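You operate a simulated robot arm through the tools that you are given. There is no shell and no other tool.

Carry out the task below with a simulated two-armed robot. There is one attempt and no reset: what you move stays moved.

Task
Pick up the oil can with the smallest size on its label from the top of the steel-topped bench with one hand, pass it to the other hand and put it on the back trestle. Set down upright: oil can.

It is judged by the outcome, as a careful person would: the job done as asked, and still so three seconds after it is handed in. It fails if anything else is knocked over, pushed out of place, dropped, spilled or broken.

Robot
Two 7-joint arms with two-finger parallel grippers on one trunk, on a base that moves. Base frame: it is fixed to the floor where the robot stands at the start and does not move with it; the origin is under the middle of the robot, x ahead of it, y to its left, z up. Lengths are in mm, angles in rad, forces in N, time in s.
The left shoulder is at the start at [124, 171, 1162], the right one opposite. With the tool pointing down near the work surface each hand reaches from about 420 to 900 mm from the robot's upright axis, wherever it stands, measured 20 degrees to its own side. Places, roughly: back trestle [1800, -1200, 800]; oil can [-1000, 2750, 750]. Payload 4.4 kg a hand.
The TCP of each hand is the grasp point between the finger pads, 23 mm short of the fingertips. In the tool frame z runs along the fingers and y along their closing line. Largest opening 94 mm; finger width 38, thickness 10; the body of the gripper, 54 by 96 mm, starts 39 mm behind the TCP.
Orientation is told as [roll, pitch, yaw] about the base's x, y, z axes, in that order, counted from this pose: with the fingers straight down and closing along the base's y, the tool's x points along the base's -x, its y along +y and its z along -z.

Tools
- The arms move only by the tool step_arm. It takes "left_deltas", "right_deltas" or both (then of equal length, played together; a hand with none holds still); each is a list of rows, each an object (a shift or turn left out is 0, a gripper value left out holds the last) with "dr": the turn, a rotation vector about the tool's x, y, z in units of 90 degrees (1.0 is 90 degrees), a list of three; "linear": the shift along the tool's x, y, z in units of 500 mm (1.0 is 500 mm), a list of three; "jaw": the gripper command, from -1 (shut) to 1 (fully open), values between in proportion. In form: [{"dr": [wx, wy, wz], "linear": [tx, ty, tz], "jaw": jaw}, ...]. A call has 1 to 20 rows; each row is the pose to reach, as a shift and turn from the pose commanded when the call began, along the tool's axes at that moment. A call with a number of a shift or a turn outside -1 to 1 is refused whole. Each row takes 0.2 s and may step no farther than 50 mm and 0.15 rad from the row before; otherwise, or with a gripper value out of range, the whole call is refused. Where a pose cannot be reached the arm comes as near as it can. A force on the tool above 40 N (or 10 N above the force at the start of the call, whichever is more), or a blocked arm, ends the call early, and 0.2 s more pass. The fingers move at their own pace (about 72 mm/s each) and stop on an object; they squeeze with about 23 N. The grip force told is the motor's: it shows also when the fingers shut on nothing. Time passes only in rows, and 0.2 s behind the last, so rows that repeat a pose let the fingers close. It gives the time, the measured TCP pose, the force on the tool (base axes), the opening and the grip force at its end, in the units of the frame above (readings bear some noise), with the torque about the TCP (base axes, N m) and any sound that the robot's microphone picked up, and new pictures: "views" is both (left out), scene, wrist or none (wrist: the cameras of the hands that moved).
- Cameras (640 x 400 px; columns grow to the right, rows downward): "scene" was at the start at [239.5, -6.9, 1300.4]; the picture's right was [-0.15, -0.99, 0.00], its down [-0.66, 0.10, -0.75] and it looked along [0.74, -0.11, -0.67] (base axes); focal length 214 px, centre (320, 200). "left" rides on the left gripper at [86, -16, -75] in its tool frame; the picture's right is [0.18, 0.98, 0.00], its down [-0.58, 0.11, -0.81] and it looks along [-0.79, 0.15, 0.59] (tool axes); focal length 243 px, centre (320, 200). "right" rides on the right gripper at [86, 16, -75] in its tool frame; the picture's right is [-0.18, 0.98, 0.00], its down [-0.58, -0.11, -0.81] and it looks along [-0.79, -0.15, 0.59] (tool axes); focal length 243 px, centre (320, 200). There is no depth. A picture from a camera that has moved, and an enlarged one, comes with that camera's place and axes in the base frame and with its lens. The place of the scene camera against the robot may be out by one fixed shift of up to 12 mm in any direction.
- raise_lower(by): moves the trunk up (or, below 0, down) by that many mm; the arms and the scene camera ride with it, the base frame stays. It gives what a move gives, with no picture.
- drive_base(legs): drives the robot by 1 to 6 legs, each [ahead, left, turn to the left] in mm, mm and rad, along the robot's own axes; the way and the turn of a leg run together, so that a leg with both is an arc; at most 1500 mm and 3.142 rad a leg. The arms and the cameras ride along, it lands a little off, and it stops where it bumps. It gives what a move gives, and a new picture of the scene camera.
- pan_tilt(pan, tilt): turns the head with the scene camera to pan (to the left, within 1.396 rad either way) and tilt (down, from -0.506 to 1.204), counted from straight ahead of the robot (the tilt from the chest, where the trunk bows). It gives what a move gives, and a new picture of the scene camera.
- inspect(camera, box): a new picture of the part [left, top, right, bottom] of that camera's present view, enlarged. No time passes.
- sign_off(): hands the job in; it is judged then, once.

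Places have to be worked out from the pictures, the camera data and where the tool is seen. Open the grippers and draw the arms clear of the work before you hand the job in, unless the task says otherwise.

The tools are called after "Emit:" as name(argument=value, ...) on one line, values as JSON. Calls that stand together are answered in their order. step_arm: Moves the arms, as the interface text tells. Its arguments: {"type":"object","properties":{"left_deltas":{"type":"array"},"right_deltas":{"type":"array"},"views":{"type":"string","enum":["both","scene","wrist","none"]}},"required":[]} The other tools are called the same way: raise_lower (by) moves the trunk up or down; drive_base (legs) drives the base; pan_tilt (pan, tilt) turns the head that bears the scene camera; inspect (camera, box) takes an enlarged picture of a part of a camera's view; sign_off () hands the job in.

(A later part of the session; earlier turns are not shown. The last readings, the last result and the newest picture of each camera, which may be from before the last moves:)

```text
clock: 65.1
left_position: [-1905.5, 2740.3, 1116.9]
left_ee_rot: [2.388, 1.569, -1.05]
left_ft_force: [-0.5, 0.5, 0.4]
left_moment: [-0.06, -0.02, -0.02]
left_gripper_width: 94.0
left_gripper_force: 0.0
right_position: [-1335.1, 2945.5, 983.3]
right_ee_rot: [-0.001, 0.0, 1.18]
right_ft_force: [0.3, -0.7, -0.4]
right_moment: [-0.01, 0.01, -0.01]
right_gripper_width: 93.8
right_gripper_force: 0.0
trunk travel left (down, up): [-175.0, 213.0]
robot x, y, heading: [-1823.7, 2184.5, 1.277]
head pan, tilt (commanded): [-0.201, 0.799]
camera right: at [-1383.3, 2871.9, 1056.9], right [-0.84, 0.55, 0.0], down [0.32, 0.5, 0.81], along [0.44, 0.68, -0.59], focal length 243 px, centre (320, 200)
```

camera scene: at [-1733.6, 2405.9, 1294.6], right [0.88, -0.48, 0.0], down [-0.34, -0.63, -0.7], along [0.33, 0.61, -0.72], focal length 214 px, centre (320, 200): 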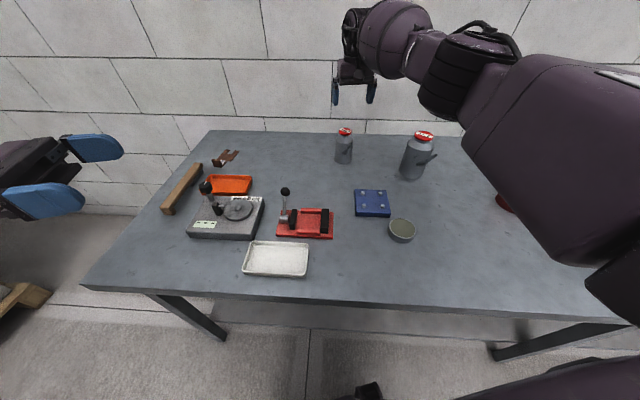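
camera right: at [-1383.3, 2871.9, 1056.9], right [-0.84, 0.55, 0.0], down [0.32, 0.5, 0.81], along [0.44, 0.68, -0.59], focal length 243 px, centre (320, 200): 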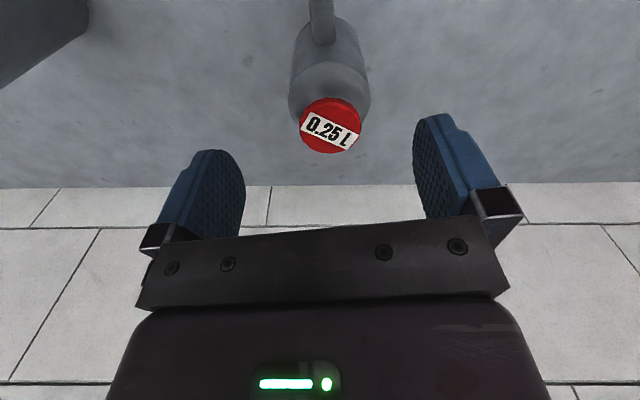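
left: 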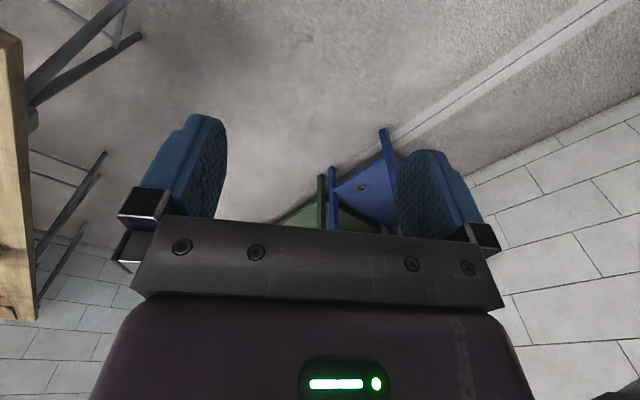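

The hand is now at z 983 with no reach complaint. I zoom the wrist view again to triangulate the lid height precisely.

Emit:
inspect(camera="right", box=[272, 40, 400, 160])

Emit:
inspect(camera="scene", box=[310, 90, 390, 170])

```text
3.33 times, centred on (336, 100) of right
camera zoom: at [-1383.3, 2871.9, 1056.9], right [-0.84, 0.55, 0.0], down [0.32, 0.5, 0.81], along [0.44, 0.68, -0.59], focal length 809 px, centre (267, 533)
```

zoom: 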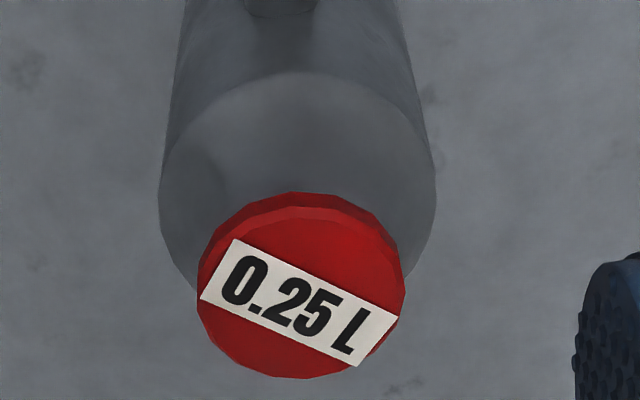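

```text
5.00 times, centred on (350, 130) of scene
camera zoom: at [-1736.9, 2407.7, 1294.4], right [0.88, -0.48, 0.0], down [-0.34, -0.63, -0.7], along [0.33, 0.61, -0.72], focal length 1072 px, centre (170, 550)
```

zoom: 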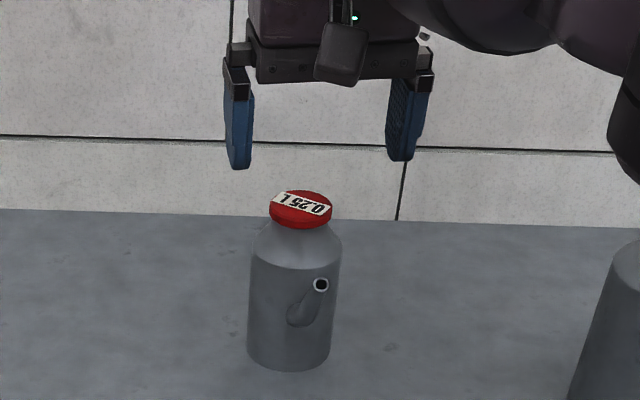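

Wrist triangulation puts the lid centre at about (-1331.5, 2964) with its top near z 916, i.e. roughly 18 mm beyond the tool and 4 mm to the side (the scene camera reads about 10 mm high). I try to reach those 18 mm further at this height.

Emit:
step_arm(right_deltas=[{"linear": [-0.018, 0.004, 0.01]}, {"linear": [-0.037, 0.0076, 0.02]}, {"linear": [-0.037, 0.0076, 0.02]}], views="both")

```text
clock: 65.9
left_position: [-1905.0, 2739.7, 1116.3]
left_ee_rot: [2.596, 1.569, -0.842]
left_ft_force: [1.0, 0.8, 1.0]
left_moment: [0.0, -0.01, 0.0]
left_gripper_width: 93.8
left_gripper_force: 0.2
right_position: [-1336.5, 2948.9, 975.0]
right_ee_rot: [-0.002, -0.001, 1.178]
right_ft_force: [-0.1, -0.6, 0.0]
right_moment: [0.01, -0.03, 0.0]
right_gripper_width: 94.0
right_gripper_force: 0.1
right hand out of reach, approached as far as the arm can: row 1, 2, 3
trunk travel left (down, up): [-175.0, 213.0]
robot x, y, heading: [-1826.3, 2183.0, 1.275]
head pan, tilt (commanded): [-0.201, 0.799]
camera scene: at [-1737.7, 2407.8, 1294.4], right [0.88, -0.48, 0.0], down [-0.34, -0.63, -0.7], along [0.33, 0.61, -0.72], focal length 214 px, centre (320, 200)
camera right: at [-1384.1, 2875.1, 1048.4], right [-0.84, 0.55, 0.0], down [0.32, 0.5, 0.81], along [0.44, 0.67, -0.59], focal length 243 px, centre (320, 200)
```

scene: 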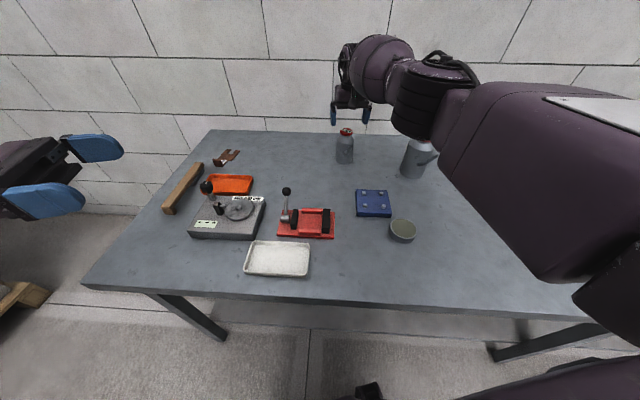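
right: 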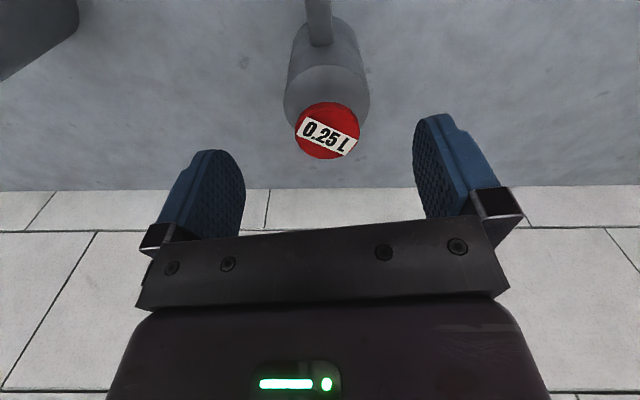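

Straight-down reach ends about 16 mm short of the lid. Rather than push the base nearer the bench, I tilt the fingers forward by about 10° and move the TCP over the lid.

Emit:
step_arm(right_deltas=[{"dr": [0, -0.04, 0], "linear": [0, 0, 0]}, {"dr": [0, -0.08, 0], "linear": [-0.01, 0.001, 0]}, {"dr": [0, -0.12, 0], "linear": [-0.02, 0.002, 0]}, {"dr": [0, -0.12, 0], "linear": [-0.032, 0.002, 0]}, {"dr": [0, -0.12, 0], "linear": [-0.032, 0.002, 0]}], views="both")

```text
clock: 67.1
left_position: [-1904.9, 2740.2, 1117.2]
left_ee_rot: [2.984, 1.568, -0.456]
left_ft_force: [0.0, 0.5, -0.4]
left_moment: [0.01, 0.0, -0.01]
left_gripper_width: 94.0
left_gripper_force: 0.0
right_position: [-1331.1, 2963.4, 977.0]
right_ee_rot: [-0.002, -0.189, 1.18]
right_ft_force: [0.5, 0.0, 0.5]
right_moment: [0.01, 0.04, 0.02]
right_gripper_width: 93.7
right_gripper_force: 0.1
trunk travel left (down, up): [-175.0, 213.0]
robot x, y, heading: [-1825.8, 2184.6, 1.272]
head pan, tilt (commanded): [-0.201, 0.799]
camera scene: at [-1737.0, 2407.0, 1294.6], right [0.88, -0.48, 0.0], down [-0.34, -0.63, -0.7], along [0.33, 0.61, -0.72], focal length 214 px, centre (320, 200)
camera right: at [-1383.6, 2878.7, 1033.1], right [-0.84, 0.54, 0.03], down [0.26, 0.35, 0.9], along [0.48, 0.76, -0.43], focal length 243 px, centre (320, 200)
```

scene: 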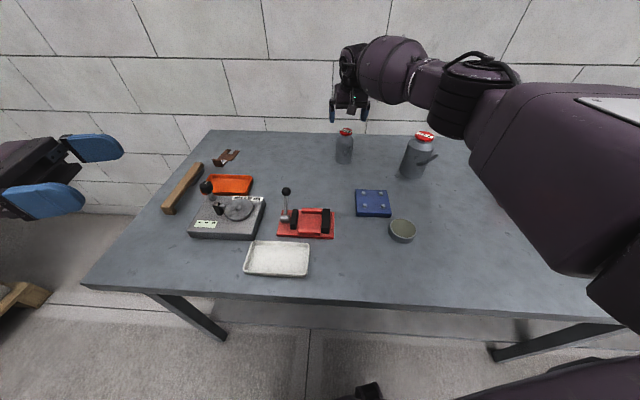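
right: 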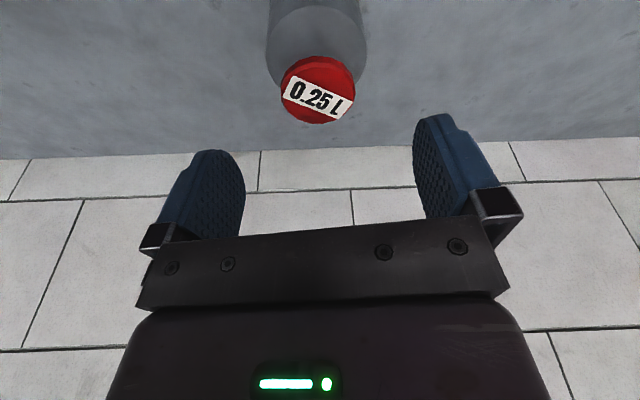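

The TCP is now at (-1331, 2963, 977), right above the lid within about 1 mm. I descend vertically 38 mm with open fingers straddling the lid, then look again.

Emit:
step_arm(right_deltas=[{"linear": [0.0048, 0, 0.0246]}, {"linear": [0.0096, 0, 0.0492]}, {"linear": [0.0143, 0, 0.0746]}, {"linear": [0.0143, 0, 0.0746]}], views="both")

Emit:
inspect(camera="right", box=[240, 60, 400, 180])

Emit:
inspect(camera="scene", box=[310, 80, 390, 170])

```text
clock: 68.1
left_position: [-1905.0, 2739.3, 1117.8]
left_ee_rot: [-3.077, 1.571, -0.232]
left_ft_force: [0.4, -0.5, -0.6]
left_moment: [-0.01, 0.01, -0.01]
left_gripper_width: 94.0
left_gripper_force: 0.0
right_position: [-1331.8, 2964.6, 939.3]
right_ee_rot: [0.0, -0.188, 1.177]
right_ft_force: [0.2, -0.4, 1.0]
right_moment: [0.01, 0.0, -0.02]
right_gripper_width: 94.0
right_gripper_force: 0.0
trunk travel left (down, up): [-175.0, 213.0]
robot x, y, heading: [-1824.2, 2180.8, 1.272]
head pan, tilt (commanded): [-0.201, 0.799]
camera scene: at [-1737.3, 2407.0, 1294.7], right [0.88, -0.48, 0.0], down [-0.34, -0.63, -0.7], along [0.33, 0.61, -0.72], focal length 214 px, centre (320, 200)
camera right: at [-1383.8, 2879.2, 995.4], right [-0.84, 0.54, 0.03], down [0.26, 0.35, 0.9], along [0.48, 0.77, -0.43], focal length 243 px, centre (320, 200)
```

scene: 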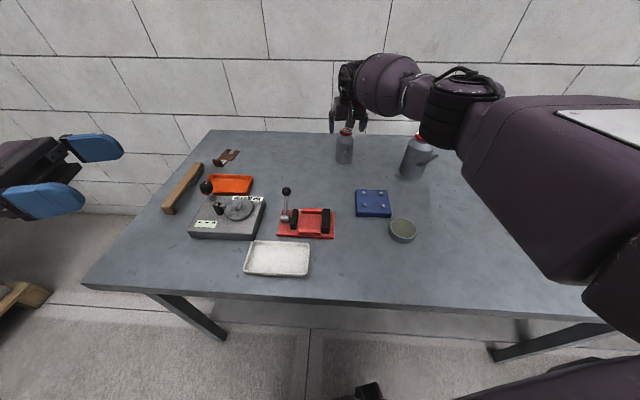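
right: 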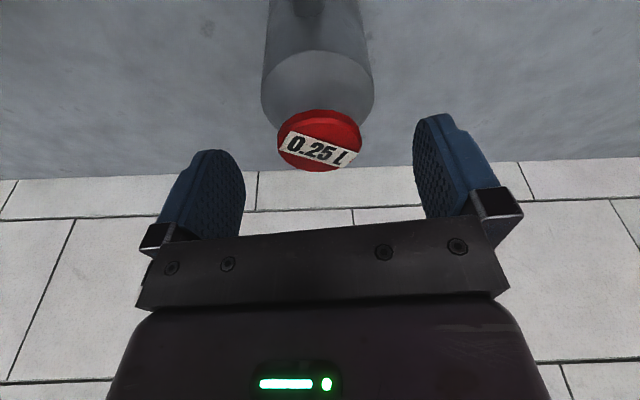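

```text
3.33 times, centred on (320, 120) of right
camera zoom: at [-1383.8, 2879.2, 995.4], right [-0.84, 0.54, 0.03], down [0.26, 0.35, 0.9], along [0.48, 0.77, -0.43], focal length 809 px, centre (320, 467)
```

zoom: 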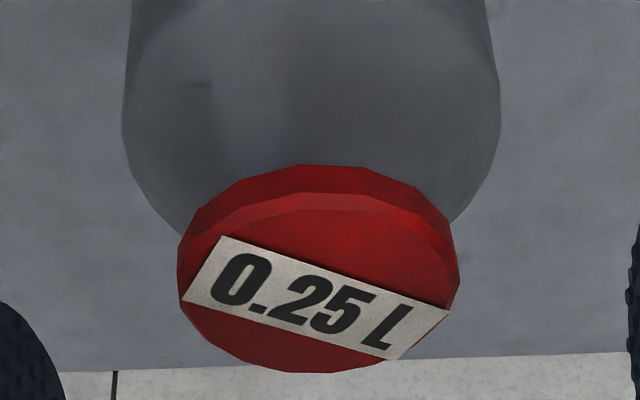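

```text
4.44 times, centred on (350, 125) of scene
camera zoom: at [-1737.3, 2407.0, 1294.7], right [0.88, -0.48, 0.0], down [-0.34, -0.63, -0.7], along [0.33, 0.61, -0.72], focal length 953 px, centre (187, 533)
```

zoom: 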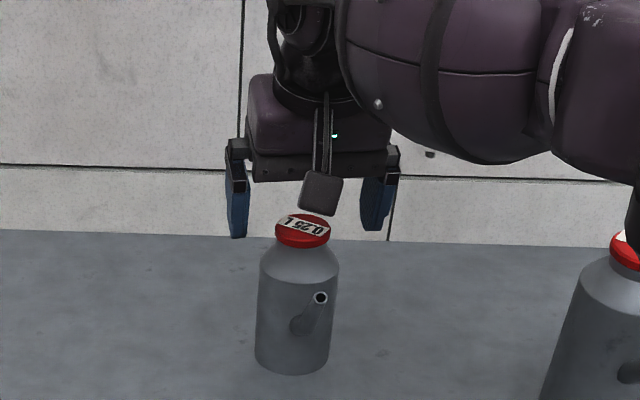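

The lid is centred between the open fingers, its top about 24 mm below the TCP (fingertips level with the lid top). I descend 13 mm more so the pads cover the lid rim, and close the jaws.

Emit:
step_arm(right_deltas=[{"linear": [0.0025, 0, 0.0128], "jaw": 1}, {"linear": [0.0049, 0, 0.0255], "jaw": 1}, {"linear": [0.0049, 0, 0.0255], "jaw": 1}, {"linear": [0.0049, 0, 0.0255], "jaw": 0.3}, {"linear": [0.0049, 0, 0.0255], "jaw": -1}, {"linear": [0.0049, 0, 0.0255], "jaw": -1}, {"linear": [0.0049, 0, 0.0255], "jaw": -1}, {"linear": [0.0049, 0, 0.0255], "jaw": -1}], views="both")

Emit:
inspect(camera="scene", box=[310, 80, 390, 170])

Emit:
inspect(camera="right", box=[160, 60, 480, 260])

```text
clock: 69.9
left_position: [-1905.0, 2739.3, 1116.0]
left_ee_rot: [2.826, 1.568, -0.611]
left_ft_force: [0.1, -0.9, 0.8]
left_moment: [0.0, 0.02, 0.0]
left_gripper_width: 93.9
left_gripper_force: 0.1
right_position: [-1331.2, 2962.9, 926.4]
right_ee_rot: [0.001, -0.19, 1.177]
right_ft_force: [-1.0, 0.8, 0.1]
right_moment: [0.06, 0.08, 0.02]
right_gripper_width: 43.4
right_gripper_force: 22.7
trunk travel left (down, up): [-175.0, 213.0]
robot x, y, heading: [-1826.7, 2184.2, 1.27]
head pan, tilt (commanded): [-0.201, 0.799]
camera scene: at [-1737.3, 2407.3, 1294.5], right [0.88, -0.48, 0.0], down [-0.34, -0.63, -0.7], along [0.33, 0.61, -0.72], focal length 214 px, centre (320, 200)
camera right: at [-1383.7, 2878.5, 981.7], right [-0.84, 0.54, 0.03], down [0.26, 0.35, 0.9], along [0.48, 0.76, -0.43], focal length 243 px, centre (320, 200)
```

scene: 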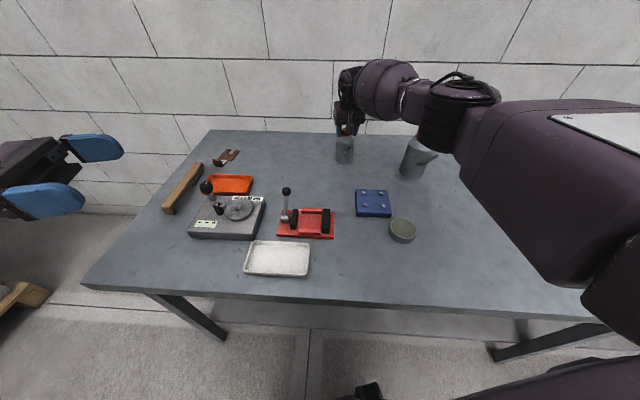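
right: 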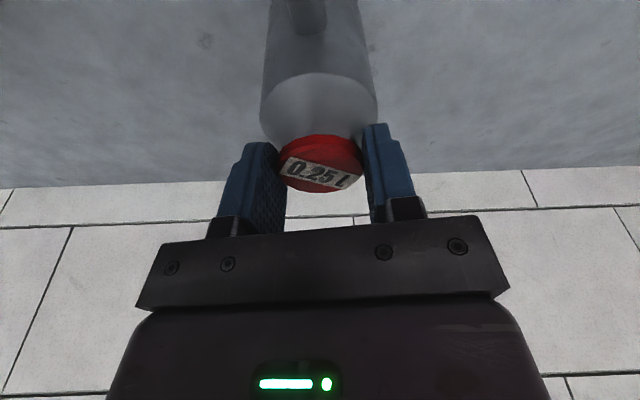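

```text
4.44 times, centred on (350, 125) of scene
camera zoom: at [-1737.3, 2407.3, 1294.5], right [0.88, -0.48, 0.0], down [-0.34, -0.63, -0.7], along [0.33, 0.61, -0.72], focal length 953 px, centre (187, 533)
```

zoom: 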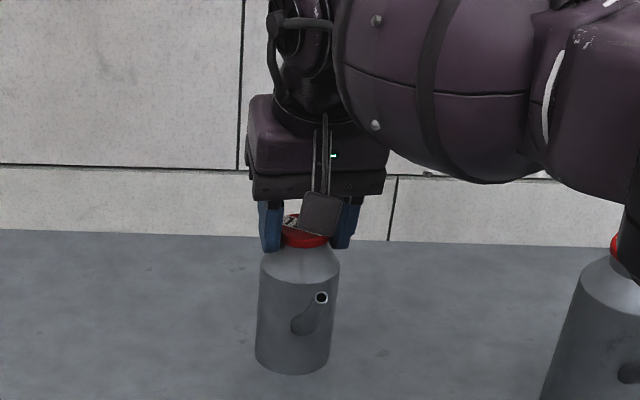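

```text
2.00 times, centred on (320, 160) of right
camera zoom: at [-1383.7, 2878.5, 981.7], right [-0.84, 0.54, 0.03], down [0.26, 0.35, 0.9], along [0.48, 0.76, -0.43], focal length 485 px, centre (320, 280)
```

zoom: 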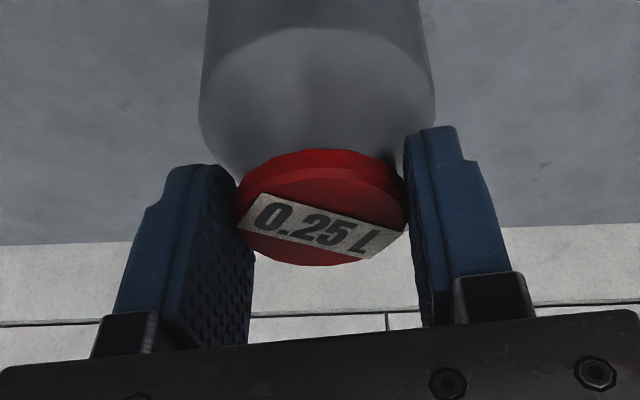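

The jaws closed to 43.4 mm on the lid with 22.7 N. I lift gently 40 mm and check that the can comes along upright.

Emit:
step_arm(right_deltas=[{"linear": [-0.0019, 0, -0.01]}, {"linear": [-0.0057, 0, -0.03]}, {"linear": [-0.0113, 0, -0.059]}, {"linear": [-0.015, 0, -0.0786]}, {"linear": [-0.015, 0, -0.0786]}], views="both")

Emit:
inspect(camera="scene", box=[310, 80, 390, 170])

```text
clock: 71.1
left_position: [-1904.1, 2739.7, 1116.0]
left_ee_rot: [2.426, 1.569, -1.013]
left_ft_force: [0.0, 0.4, -0.1]
left_moment: [-0.02, 0.01, 0.0]
left_gripper_width: 94.2
left_gripper_force: 0.0
right_position: [-1329.6, 2963.7, 966.9]
right_ee_rot: [0.0, -0.187, 1.179]
right_ft_force: [-0.3, -0.8, -3.5]
right_moment: [0.03, -0.01, -0.01]
right_gripper_width: 43.8
right_gripper_force: 23.1
trunk travel left (down, up): [-175.0, 213.0]
robot x, y, heading: [-1823.7, 2183.5, 1.269]
head pan, tilt (commanded): [-0.201, 0.799]
camera scene: at [-1737.1, 2407.7, 1294.4], right [0.88, -0.48, 0.0], down [-0.34, -0.63, -0.7], along [0.33, 0.61, -0.72], focal length 214 px, centre (320, 200)
camera right: at [-1382.7, 2878.6, 1022.7], right [-0.84, 0.54, 0.03], down [0.26, 0.35, 0.9], along [0.48, 0.76, -0.43], focal length 243 px, centre (320, 200)
```

scene: 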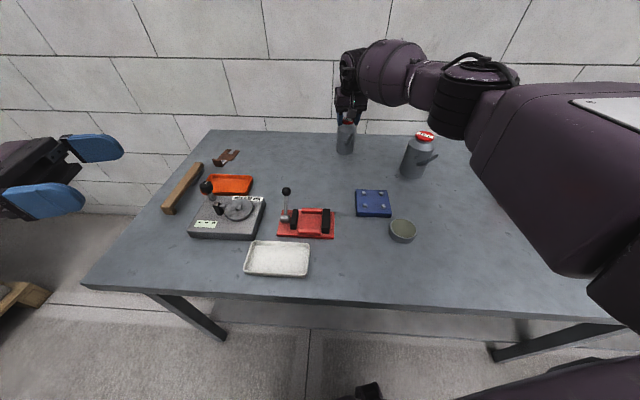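
right: 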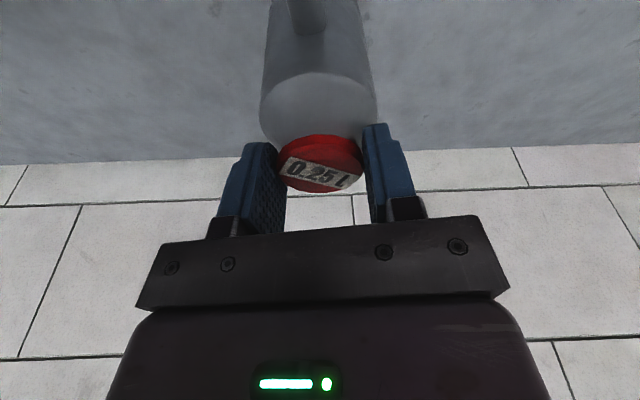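

```text
4.44 times, centred on (350, 125) of scene
camera zoom: at [-1737.1, 2407.7, 1294.4], right [0.88, -0.48, 0.0], down [-0.34, -0.63, -0.7], along [0.33, 0.61, -0.72], focal length 953 px, centre (187, 533)
```

zoom: 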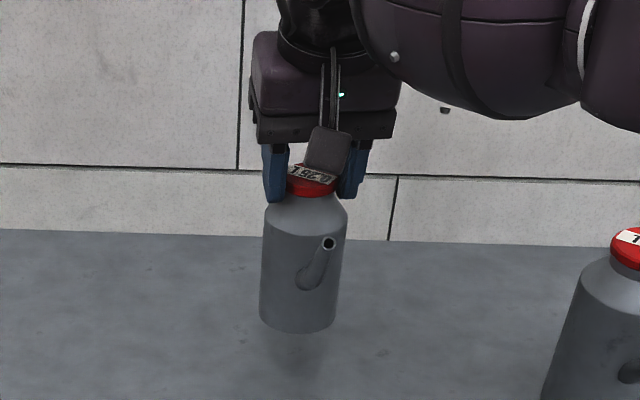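

The can is lifted and hanging upright (about 3.5 N load). I raise it further and draw it back toward the robot, ahead of my chest, for the hand-over.

Emit:
step_arm(right_deltas=[{"linear": [-0.0075, 0, -0.039]}, {"linear": [-0.015, 0, -0.0785]}, {"linear": [-0.0226, 0, -0.1178]}, {"linear": [0.0253, 0.0156, -0.1363]}, {"linear": [0.0732, 0.0311, -0.1547]}, {"linear": [0.1211, 0.0467, -0.1732]}, {"linear": [0.169, 0.0622, -0.1916]}, {"linear": [0.2169, 0.0778, -0.2101]}, {"linear": [0.2648, 0.0933, -0.2285]}, {"linear": [0.3127, 0.1089, -0.247]}, {"linear": [0.3606, 0.1244, -0.2654]}, {"linear": [0.4085, 0.14, -0.2839]}, {"linear": [0.4564, 0.1555, -0.3023]}, {"linear": [0.5043, 0.1711, -0.3208]}, {"linear": [0.5522, 0.1866, -0.3392]}, {"linear": [0.6001, 0.2022, -0.3577]}, {"linear": [0.648, 0.2177, -0.3761]}, {"linear": [0.6959, 0.2333, -0.3946]}, {"linear": [0.7438, 0.2488, -0.413]}], views="both")

```text
clock: 75.1
left_position: [-1906.0, 2739.6, 1117.1]
left_ee_rot: [2.962, 1.569, -0.479]
left_ft_force: [0.8, 0.1, 0.3]
left_moment: [0.01, -0.02, 0.02]
left_gripper_width: 93.8
left_gripper_force: 0.1
right_position: [-1598.8, 2638.4, 1099.2]
right_ee_rot: [-0.001, -0.189, 1.178]
right_ft_force: [-0.1, -0.1, -3.1]
right_moment: [0.02, -0.01, -0.04]
right_gripper_width: 43.6
right_gripper_force: 23.1
trunk travel left (down, up): [-175.0, 213.0]
robot x, y, heading: [-1823.9, 2184.3, 1.276]
head pan, tilt (commanded): [-0.201, 0.799]
camera scene: at [-1737.5, 2407.3, 1294.6], right [0.88, -0.48, 0.0], down [-0.34, -0.63, -0.7], along [0.33, 0.61, -0.72], focal length 214 px, centre (320, 200)
camera right: at [-1652.2, 2553.1, 1155.6], right [-0.84, 0.54, 0.03], down [0.26, 0.35, 0.9], along [0.48, 0.76, -0.43], focal length 243 px, centre (320, 200)
```

scene: 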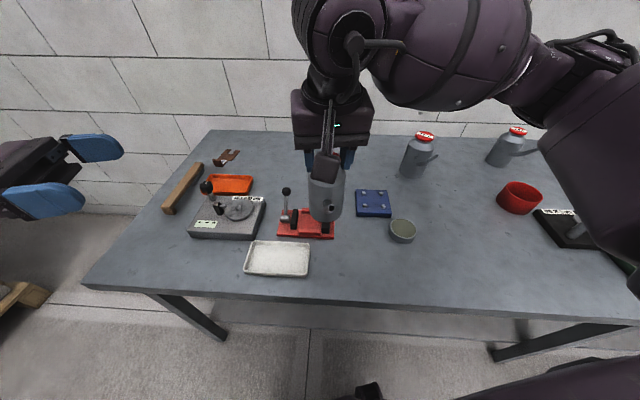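
right: 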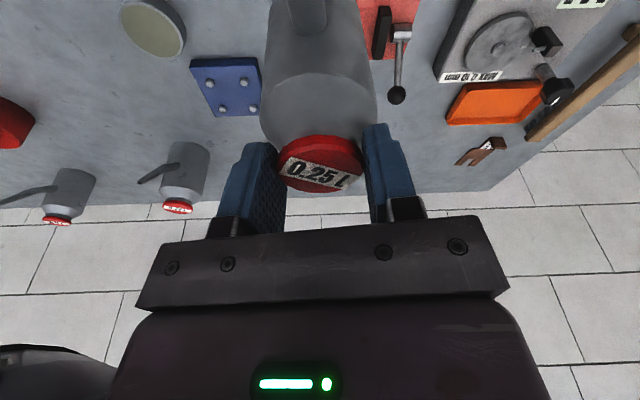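

The can is secure. I back the base 350 mm away from the bench so the hand-over takes place over clear floor.

Emit:
drive_base(legs=[[-350, 0, 0]])

Emit:
pan_tilt(pan=0.0, tilt=0.8)

```text
clock: 77.4
left_position: [-2009.5, 2396.3, 1117.0]
left_ee_rot: [3.031, 1.568, -0.407]
left_ft_force: [0.0, 0.2, -0.3]
left_moment: [-0.02, 0.01, -0.01]
left_gripper_width: 93.9
left_gripper_force: 0.1
right_position: [-1704.0, 2296.6, 1100.4]
right_ee_rot: [0.0, -0.188, 1.182]
right_ft_force: [-0.1, -1.3, -4.2]
right_moment: [-0.01, 0.0, -0.02]
right_gripper_width: 43.4
right_gripper_force: 23.3
trunk travel left (down, up): [-175.0, 213.0]
robot x, y, heading: [-1930.5, 1839.2, 1.28]
head pan, tilt (commanded): [-0.201, 0.799]
camera scene: at [-1842.5, 2064.0, 1294.6], right [0.88, -0.48, 0.0], down [-0.34, -0.63, -0.7], along [0.33, 0.61, -0.72], focal length 214 px, centre (320, 200)
```

scene: 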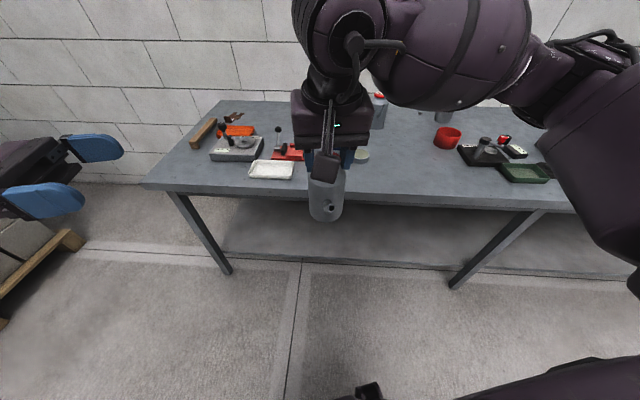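

```text
clock: 78.1
left_position: [-2011.7, 2396.4, 1115.5]
left_ee_rot: [2.623, 1.57, -0.813]
left_ft_force: [0.2, -0.8, 0.4]
left_moment: [0.0, 0.01, 0.01]
left_gripper_width: 94.1
left_gripper_force: 0.0
right_position: [-1704.5, 2295.5, 1100.0]
right_ee_rot: [0.001, -0.186, 1.183]
right_ft_force: [0.8, 0.4, -3.2]
right_moment: [-0.02, -0.01, 0.0]
right_gripper_width: 43.5
right_gripper_force: 22.6
trunk travel left (down, up): [-175.0, 213.0]
robot x, y, heading: [-1933.1, 1841.5, 1.274]
head pan, tilt (commanded): [0.0, 0.799]
camera scene: at [-1857.1, 2070.8, 1294.5], right [0.96, -0.29, 0.0], down [-0.21, -0.69, -0.7], along [0.2, 0.67, -0.72], focal length 214 px, centre (320, 200)
```

scene: 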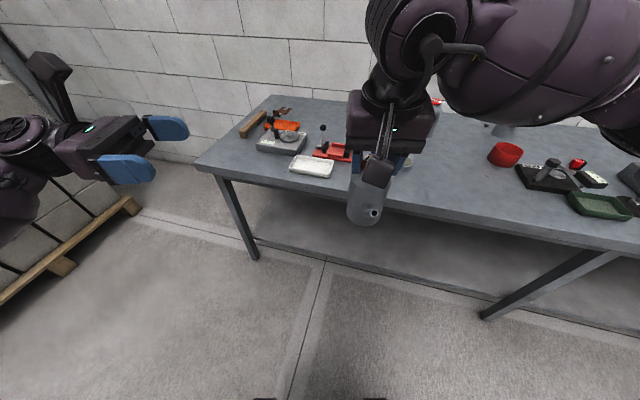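

Now I rotate the right hand about the vertical by 88° so the spout turns to my right, leaving the can's left side free for the left hand.

Emit:
step_arm(right_deltas=[{"dr": [-0.0131, 0, -0.0686]}, {"dr": [-0.0263, 0, -0.1371]}, {"dr": [-0.0394, 0, -0.2057]}, {"dr": [-0.0525, 0, -0.2743]}, {"dr": [-0.0657, 0, -0.3429]}, {"dr": [-0.0788, 0, -0.4114]}, {"dr": [-0.0919, 0, -0.48]}, {"dr": [-0.1051, 0, -0.5486]}, {"dr": [-0.1182, 0, -0.6171]}, {"dr": [-0.1314, 0, -0.6857]}, {"dr": [-0.1445, 0, -0.7543]}, {"dr": [-0.1576, 0, -0.8229]}, {"dr": [-0.1708, 0, -0.8914]}, {"dr": [-0.1839, 0, -0.96]}, {"dr": [-0.1839, 0, -0.96]}], views="both")

```text
clock: 81.3
left_position: [-2009.7, 2397.2, 1117.2]
left_ee_rot: [2.839, 1.569, -0.601]
left_ft_force: [0.5, -0.2, -0.3]
left_moment: [-0.01, 0.02, 0.03]
left_gripper_width: 94.0
left_gripper_force: 0.2
right_position: [-1704.3, 2295.8, 1099.5]
right_ee_rot: [0.002, -0.188, 2.717]
right_ft_force: [0.2, 1.0, -3.1]
right_moment: [0.01, 0.01, 0.01]
right_gripper_width: 43.7
right_gripper_force: 23.2
trunk travel left (down, up): [-175.0, 213.0]
robot x, y, heading: [-1929.7, 1844.6, 1.275]
head pan, tilt (commanded): [0.0, 0.799]
camera scene: at [-1857.2, 2070.7, 1294.6], right [0.96, -0.29, 0.0], down [-0.21, -0.69, -0.7], along [0.2, 0.67, -0.72], focal length 214 px, centre (320, 200)
camera right: at [-1621.3, 2240.9, 1155.4], right [-0.57, -0.82, 0.04], down [-0.34, 0.27, 0.9], along [-0.75, 0.5, -0.43], focal length 243 px, centre (320, 200)
```

scene: 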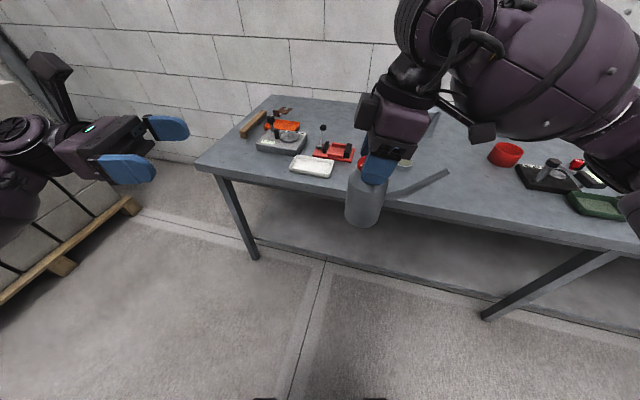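
right: 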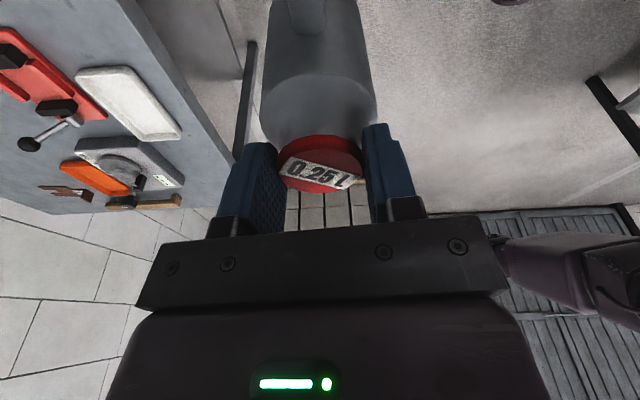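

The spout now points to my right and the left side is free. I zoom to check the can's verticality and position.

Emit:
inspect(camera="scene", box=[310, 120, 470, 240])

Emit:
inspect(camera="right", box=[200, 0, 440, 220])

```text
3.33 times, centred on (390, 180) of scene
camera zoom: at [-1857.2, 2070.7, 1294.6], right [0.96, -0.29, 0.0], down [-0.21, -0.69, -0.7], along [0.2, 0.67, -0.72], focal length 715 px, centre (87, 267)
```

zoom: 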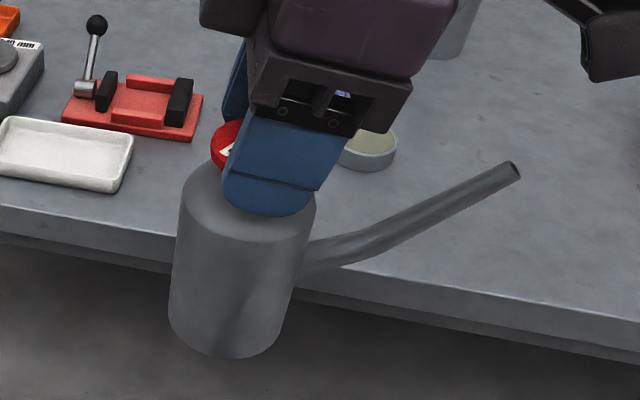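

```text
1.82 times, centred on (320, 110) of right
camera zoom: at [-1621.3, 2240.9, 1155.4], right [-0.57, -0.82, 0.04], down [-0.34, 0.27, 0.9], along [-0.75, 0.5, -0.43], focal length 441 px, centre (320, 364)
```

zoom: 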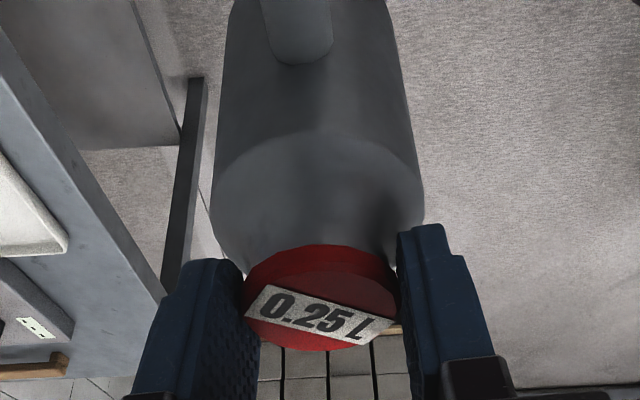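

The can hangs vertical. I bring the left hand to a pre-grasp: level with the can's mid-body (z ≈ 1029), 140 mm to its left, with the fingers tilted 8° downward and the jaws fully open.

Emit:
step_arm(left_deltas=[{"dr": [0, -0.015, 0], "linear": [-0.03, 0.003, 0.06], "jaw": 1}, {"dr": [0, -0.03, 0], "linear": [-0.06, 0.006, 0.12], "jaw": 1}, {"dr": [0, -0.045, 0], "linear": [-0.09, 0.008, 0.18], "jaw": 1}, {"dr": [0, -0.06, 0], "linear": [-0.12, 0.011, 0.24], "jaw": 1}, {"dr": [0, -0.075, 0], "linear": [-0.15, 0.014, 0.3], "jaw": 1}, {"dr": [0, -0.0889, 0], "linear": [-0.176, 0.016, 0.355], "jaw": 1}, {"dr": [0, -0.0889, 0], "linear": [-0.176, 0.016, 0.355], "jaw": 1}], views="both")

```text
clock: 82.9
left_position: [-1843.4, 2335.8, 1028.4]
left_ee_rot: [-0.001, 1.434, 2.846]
left_ft_force: [-1.0, 1.1, 0.0]
left_moment: [0.02, 0.04, 0.01]
left_gripper_width: 94.1
left_gripper_force: 0.1
right_position: [-1705.3, 2295.8, 1100.8]
right_ee_rot: [0.002, -0.188, 2.716]
right_ft_force: [0.6, 0.3, -2.8]
right_moment: [0.0, 0.03, -0.02]
right_gripper_width: 43.5
right_gripper_force: 23.0
trunk travel left (down, up): [-175.0, 213.0]
robot x, y, heading: [-1932.0, 1841.1, 1.272]
head pan, tilt (commanded): [0.0, 0.799]
camera scene: at [-1857.5, 2070.5, 1294.7], right [0.96, -0.29, 0.0], down [-0.21, -0.69, -0.7], along [0.2, 0.67, -0.72], focal length 214 px, centre (320, 200)
camera left: at [-1897.7, 2369.8, 1125.2], right [-0.26, -0.95, 0.18], down [-0.87, 0.15, -0.46], along [0.41, -0.28, -0.87], focal length 243 px, centre (320, 200)
```

scene: 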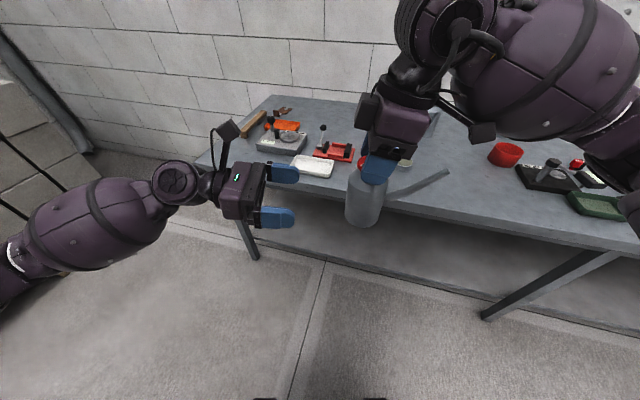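
left: 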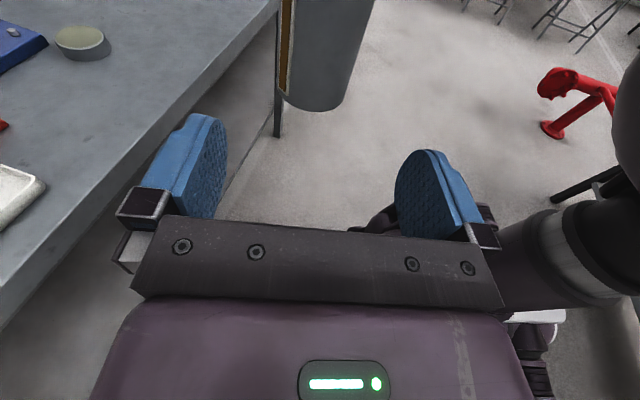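

The left camera shows the can roughly centred between the left fingers (axis about 4 mm nearer the robot than the left TCP). I slide the left hand in 95 mm horizontally, with a 4 mm correction, and check.

Emit:
step_arm(left_deltas=[{"linear": [0.0066, 0.003, 0.047], "jaw": 1}, {"linear": [0.0132, 0.006, 0.094], "jaw": 1}, {"linear": [0.0198, 0.008, 0.141], "jaw": 1}, {"linear": [0.0264, 0.008, 0.188], "jaw": 1}, {"linear": [0.0264, 0.008, 0.188], "jaw": 1}], views="both")

Emit:
inspect(camera="scene", box=[280, 100, 440, 240])

```text
clock: 84.1
left_position: [-1753.6, 2302.6, 1031.2]
left_ee_rot: [0.002, 1.433, 2.848]
left_ft_force: [-0.4, -0.1, 0.1]
left_moment: [0.01, 0.02, 0.0]
left_gripper_width: 94.1
left_gripper_force: 0.0
right_position: [-1704.4, 2296.7, 1100.5]
right_ee_rot: [0.001, -0.188, 2.716]
right_ft_force: [0.4, 0.4, -5.1]
right_moment: [-0.01, 0.0, 0.0]
right_gripper_width: 43.6
right_gripper_force: 23.2
trunk travel left (down, up): [-175.0, 213.0]
robot x, y, heading: [-1930.4, 1844.0, 1.277]
head pan, tilt (commanded): [0.0, 0.799]
camera scene: at [-1857.5, 2070.7, 1294.6], right [0.96, -0.29, 0.0], down [-0.21, -0.69, -0.7], along [0.2, 0.67, -0.72], focal length 214 px, centre (320, 200)
camera left: at [-1807.5, 2336.2, 1126.7], right [-0.26, -0.95, 0.18], down [-0.87, 0.15, -0.46], along [0.41, -0.28, -0.87], focal length 243 px, centre (320, 200)
```

scene: 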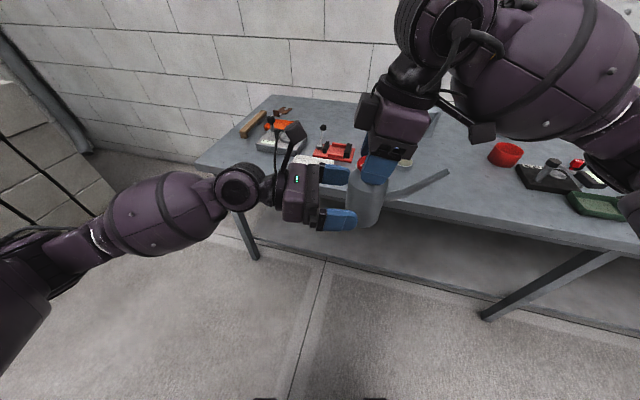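
left: 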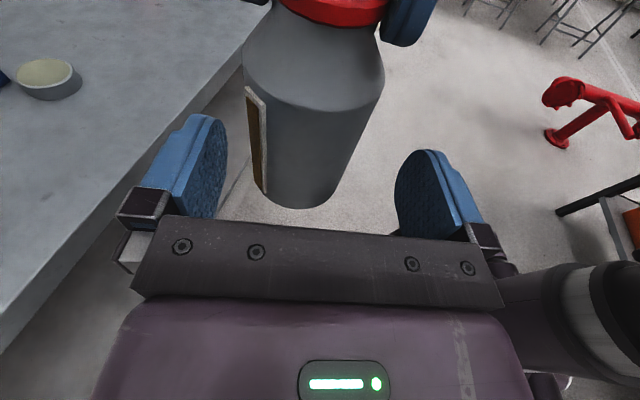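

```text
2.86 times, centred on (360, 170) of scene
camera zoom: at [-1857.5, 2070.7, 1294.6], right [0.96, -0.29, 0.0], down [-0.21, -0.69, -0.7], along [0.2, 0.67, -0.72], focal length 613 px, centre (206, 286)
```

zoom: 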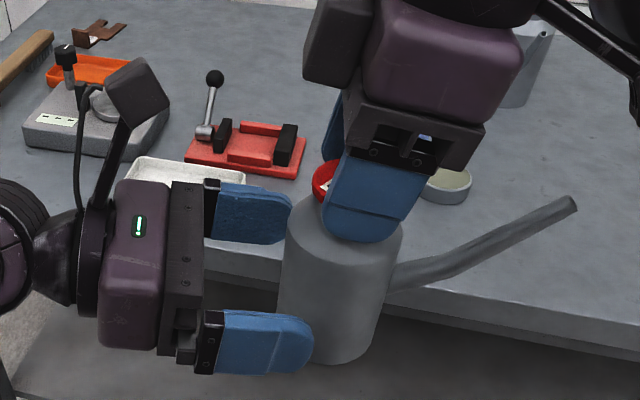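

The left fingers now flank the can with clear space. There is a flat plate on the can's body near the left-forward side; I zoom in on it before closing.

Emit:
inspect(camera="left", box=[200, 0, 440, 220])

```text
1.82 times, centred on (320, 110) of left
camera zoom: at [-1807.5, 2336.2, 1126.7], right [-0.26, -0.95, 0.18], down [-0.87, 0.15, -0.46], along [0.41, -0.28, -0.87], focal length 441 px, centre (320, 364)
```

zoom: 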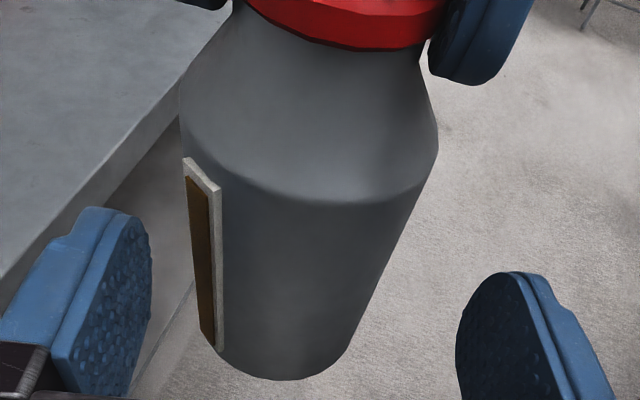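

The plate is a slim sight gauge spanning roughly 15–48° left of straight ahead, just touching where the front pad would land. I turn the can a further 18° with the right hand so the pads meet bare cylinder.

Emit:
step_arm(right_deltas=[{"dr": [-0.0125, 0, -0.0655]}, {"dr": [-0.025, 0, -0.131]}, {"dr": [-0.0376, 0, -0.1964]}, {"dr": [-0.0376, 0, -0.1964]}], views="scene")

Emit:
inspect(camera="left", box=[180, 0, 460, 240])

Emit:
inspect(camera="scene", box=[280, 100, 440, 240])

```text
clock: 85.0
left_position: [-1755.8, 2306.1, 1022.5]
left_ee_rot: [0.038, 1.417, 2.887]
left_ft_force: [-2.1, 1.5, -9.0]
left_moment: [0.53, 0.17, -0.18]
left_gripper_width: 94.2
left_gripper_force: 0.2
right_position: [-1736.6, 2230.4, 1128.0]
right_ee_rot: [0.002, -0.183, 3.015]
right_ft_force: [2.7, -1.2, 5.4]
right_moment: [-0.06, -0.1, -0.06]
right_gripper_width: 0.0
right_gripper_force: 22.7
right hand out of reach, approached as far as the arm can: row 1, 2, 3, 4
trunk travel left (down, up): [-175.0, 213.0]
robot x, y, heading: [-1928.4, 1842.7, 1.272]
head pan, tilt (commanded): [0.0, 0.799]
stopped in row 4 (left hand): the force on the tool passed its limit at 46 N (the readings are from after the stop); the commanded pose is now the measured one
camera scene: at [-1857.2, 2072.9, 1293.7], right [0.96, -0.29, 0.0], down [-0.21, -0.69, -0.7], along [0.2, 0.67, -0.72], focal length 214 px, centre (320, 200)
```

scene: 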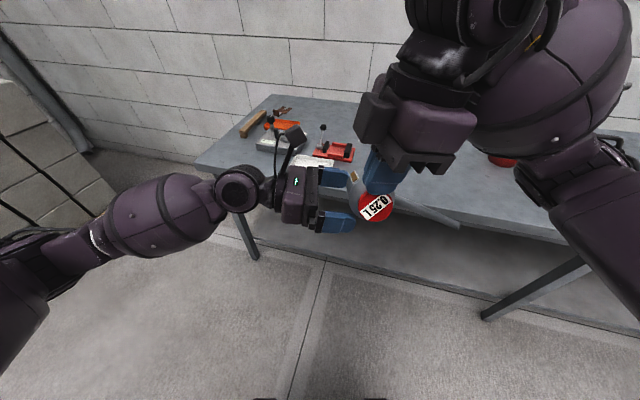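

```text
1.67 times, centred on (320, 120) of left
camera zoom: at [-1807.4, 2339.6, 1119.1], right [-0.26, -0.95, 0.19], down [-0.88, 0.15, -0.45], along [0.4, -0.28, -0.87], focal length 404 px, centre (320, 333)
```

zoom: 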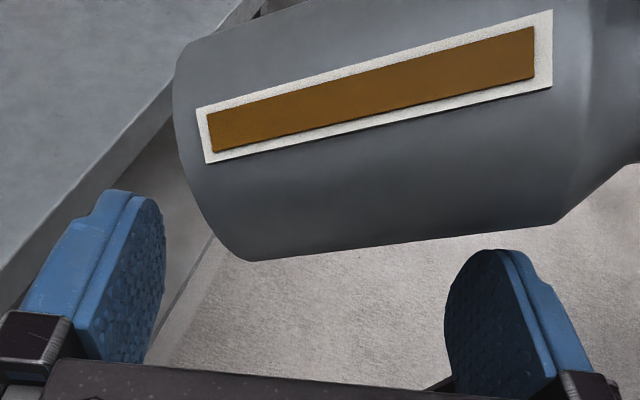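

```text
2.86 times, centred on (360, 170) of scene
camera zoom: at [-1857.2, 2072.9, 1293.7], right [0.96, -0.29, 0.0], down [-0.21, -0.69, -0.7], along [0.2, 0.67, -0.72], focal length 613 px, centre (206, 286)
```

zoom: 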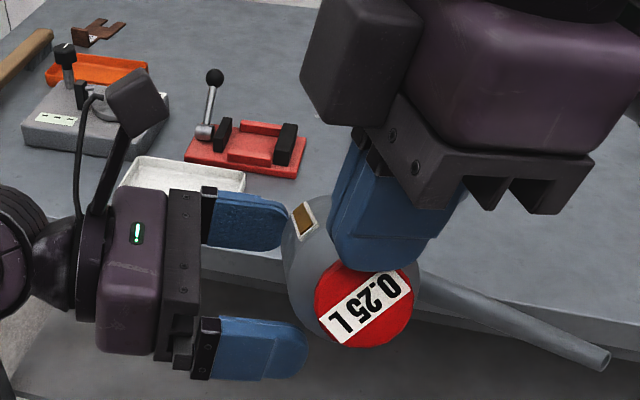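

That went wrong: the extra turn was out of the right arm's reach, the arm shifted ~70 mm toward me, and the lid slipped from the right fingers. The can now seems wedged, leaning back between the left fingers with the right fingertips on top. No time passes while inspecting, so I look closely before moving anything.

Emit:
inspect(camera="scene", box=[310, 130, 420, 240])

Emit:
inspect(camera="left", box=[0, 0, 640, 400])

Emit:
inspect(camera="right", box=[0, 0, 640, 400])

```text
3.64 times, centred on (365, 185) of scene
camera zoom: at [-1857.2, 2072.9, 1293.7], right [0.96, -0.29, 0.0], down [-0.21, -0.69, -0.7], along [0.2, 0.67, -0.72], focal length 780 px, centre (156, 254)
```

zoom: 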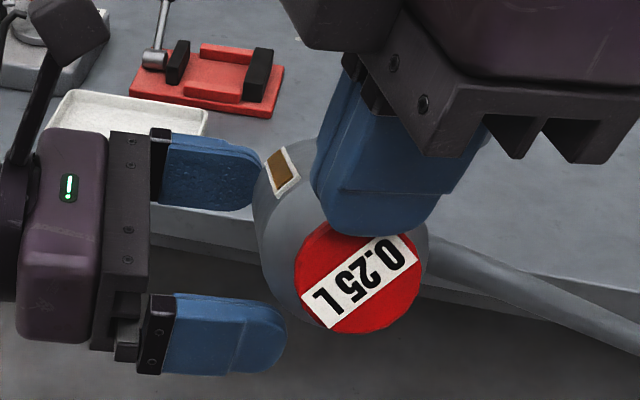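

```text
1.00 times, centred on (320, 200) of left (not enlarged: the box is as wide or as high as the picture)
camera zoom: at [-1807.4, 2339.6, 1119.1], right [-0.26, -0.95, 0.19], down [-0.88, 0.15, -0.45], along [0.4, -0.28, -0.87], focal length 243 px, centre (320, 200)
```

zoom: 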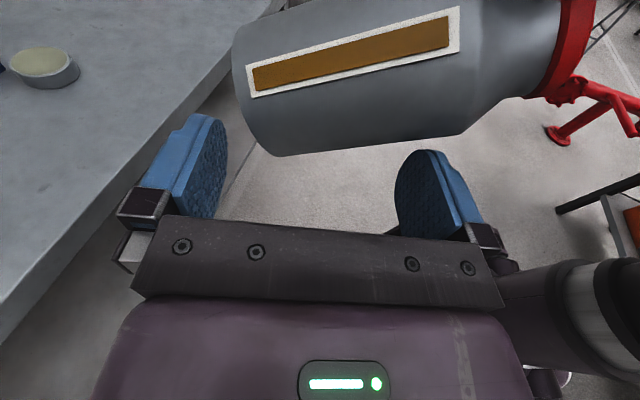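

```text
1.00 times, centred on (320, 200) of right (not enlarged: the box is as wide or as high as the picture)
camera zoom: at [-1640.0, 2202.5, 1183.3], right [-0.3, -0.95, 0.04], down [-0.41, 0.16, 0.9], along [-0.86, 0.26, -0.44], focal length 243 px, centre (320, 200)
```

zoom: 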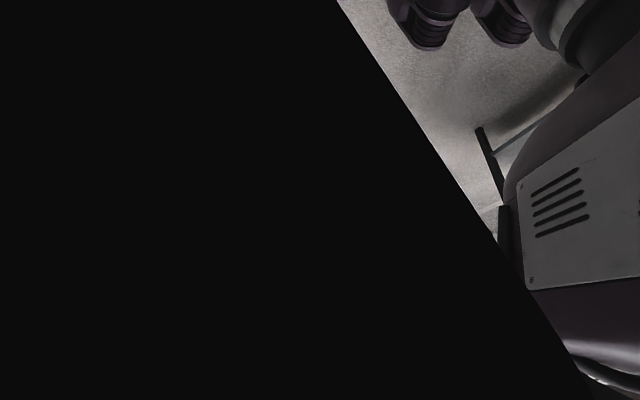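

The can is wedged almost horizontal: lying across the tip of the left rear finger, with the closed right fingertips pressing on its neck (forces 5 N and 9 N match this). Moving the whole robot keeps the hands fixed relative to each other, so the safest thing is to bring this over a clear strip of the bench before trying to recover the can.

Emit:
drive_base(legs=[[273, -363, 0]])

Emit:
inspect(camera="left", box=[0, 0, 640, 400])

Emit:
inspect(camera="scene", box=[310, 130, 420, 240])

```text
clock: 88.8
left_position: [-1323.2, 2466.9, 1025.6]
left_ee_rot: [0.014, 1.418, 2.863]
left_ft_force: [-2.2, 0.7, -5.5]
left_moment: [0.3, 0.01, -0.1]
left_gripper_width: 94.1
left_gripper_force: 0.1
right_position: [-1304.8, 2391.7, 1128.2]
right_ee_rot: [-0.001, -0.187, 3.018]
right_ft_force: [2.0, -0.1, 4.4]
right_moment: [-0.07, -0.08, -0.02]
right_gripper_width: 0.0
right_gripper_force: 22.9
trunk travel left (down, up): [-175.0, 213.0]
robot x, y, heading: [-1495.7, 2001.8, 1.278]
head pan, tilt (commanded): [0.0, 0.799]
camera scene: at [-1425.4, 2232.4, 1294.5], right [0.96, -0.29, 0.0], down [-0.21, -0.69, -0.7], along [0.2, 0.67, -0.72], focal length 214 px, centre (320, 200)
```

scene: 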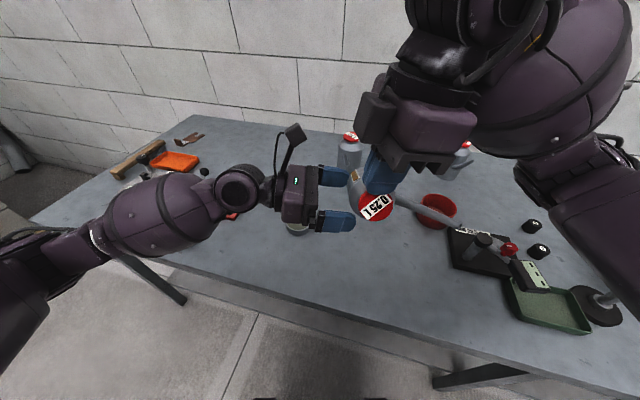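

```text
1.00 times, centred on (320, 200) of left (not enlarged: the box is as wide or as high as the picture)
camera zoom: at [-1376.3, 2499.3, 1121.9], right [-0.25, -0.95, 0.18], down [-0.88, 0.15, -0.45], along [0.4, -0.28, -0.87], focal length 243 px, centre (320, 200)
```

zoom: 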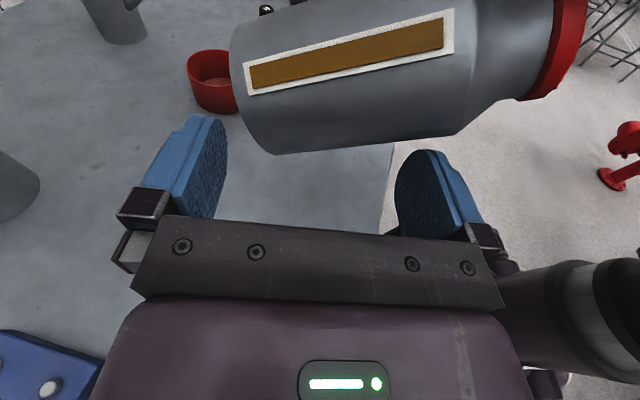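

```text
3.64 times, centred on (365, 185) of scene
camera zoom: at [-1425.4, 2232.4, 1294.5], right [0.96, -0.29, 0.0], down [-0.21, -0.69, -0.7], along [0.2, 0.67, -0.72], focal length 780 px, centre (156, 254)
```

zoom: 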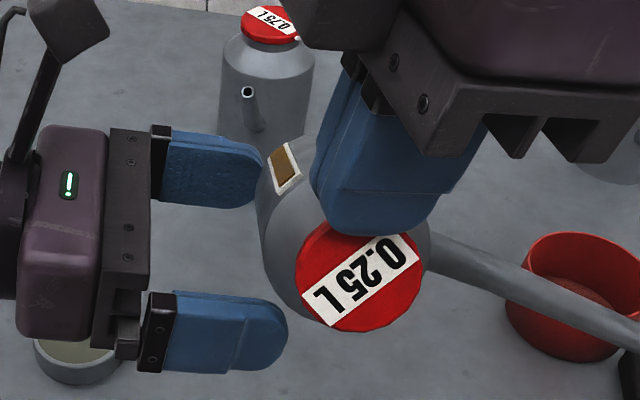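

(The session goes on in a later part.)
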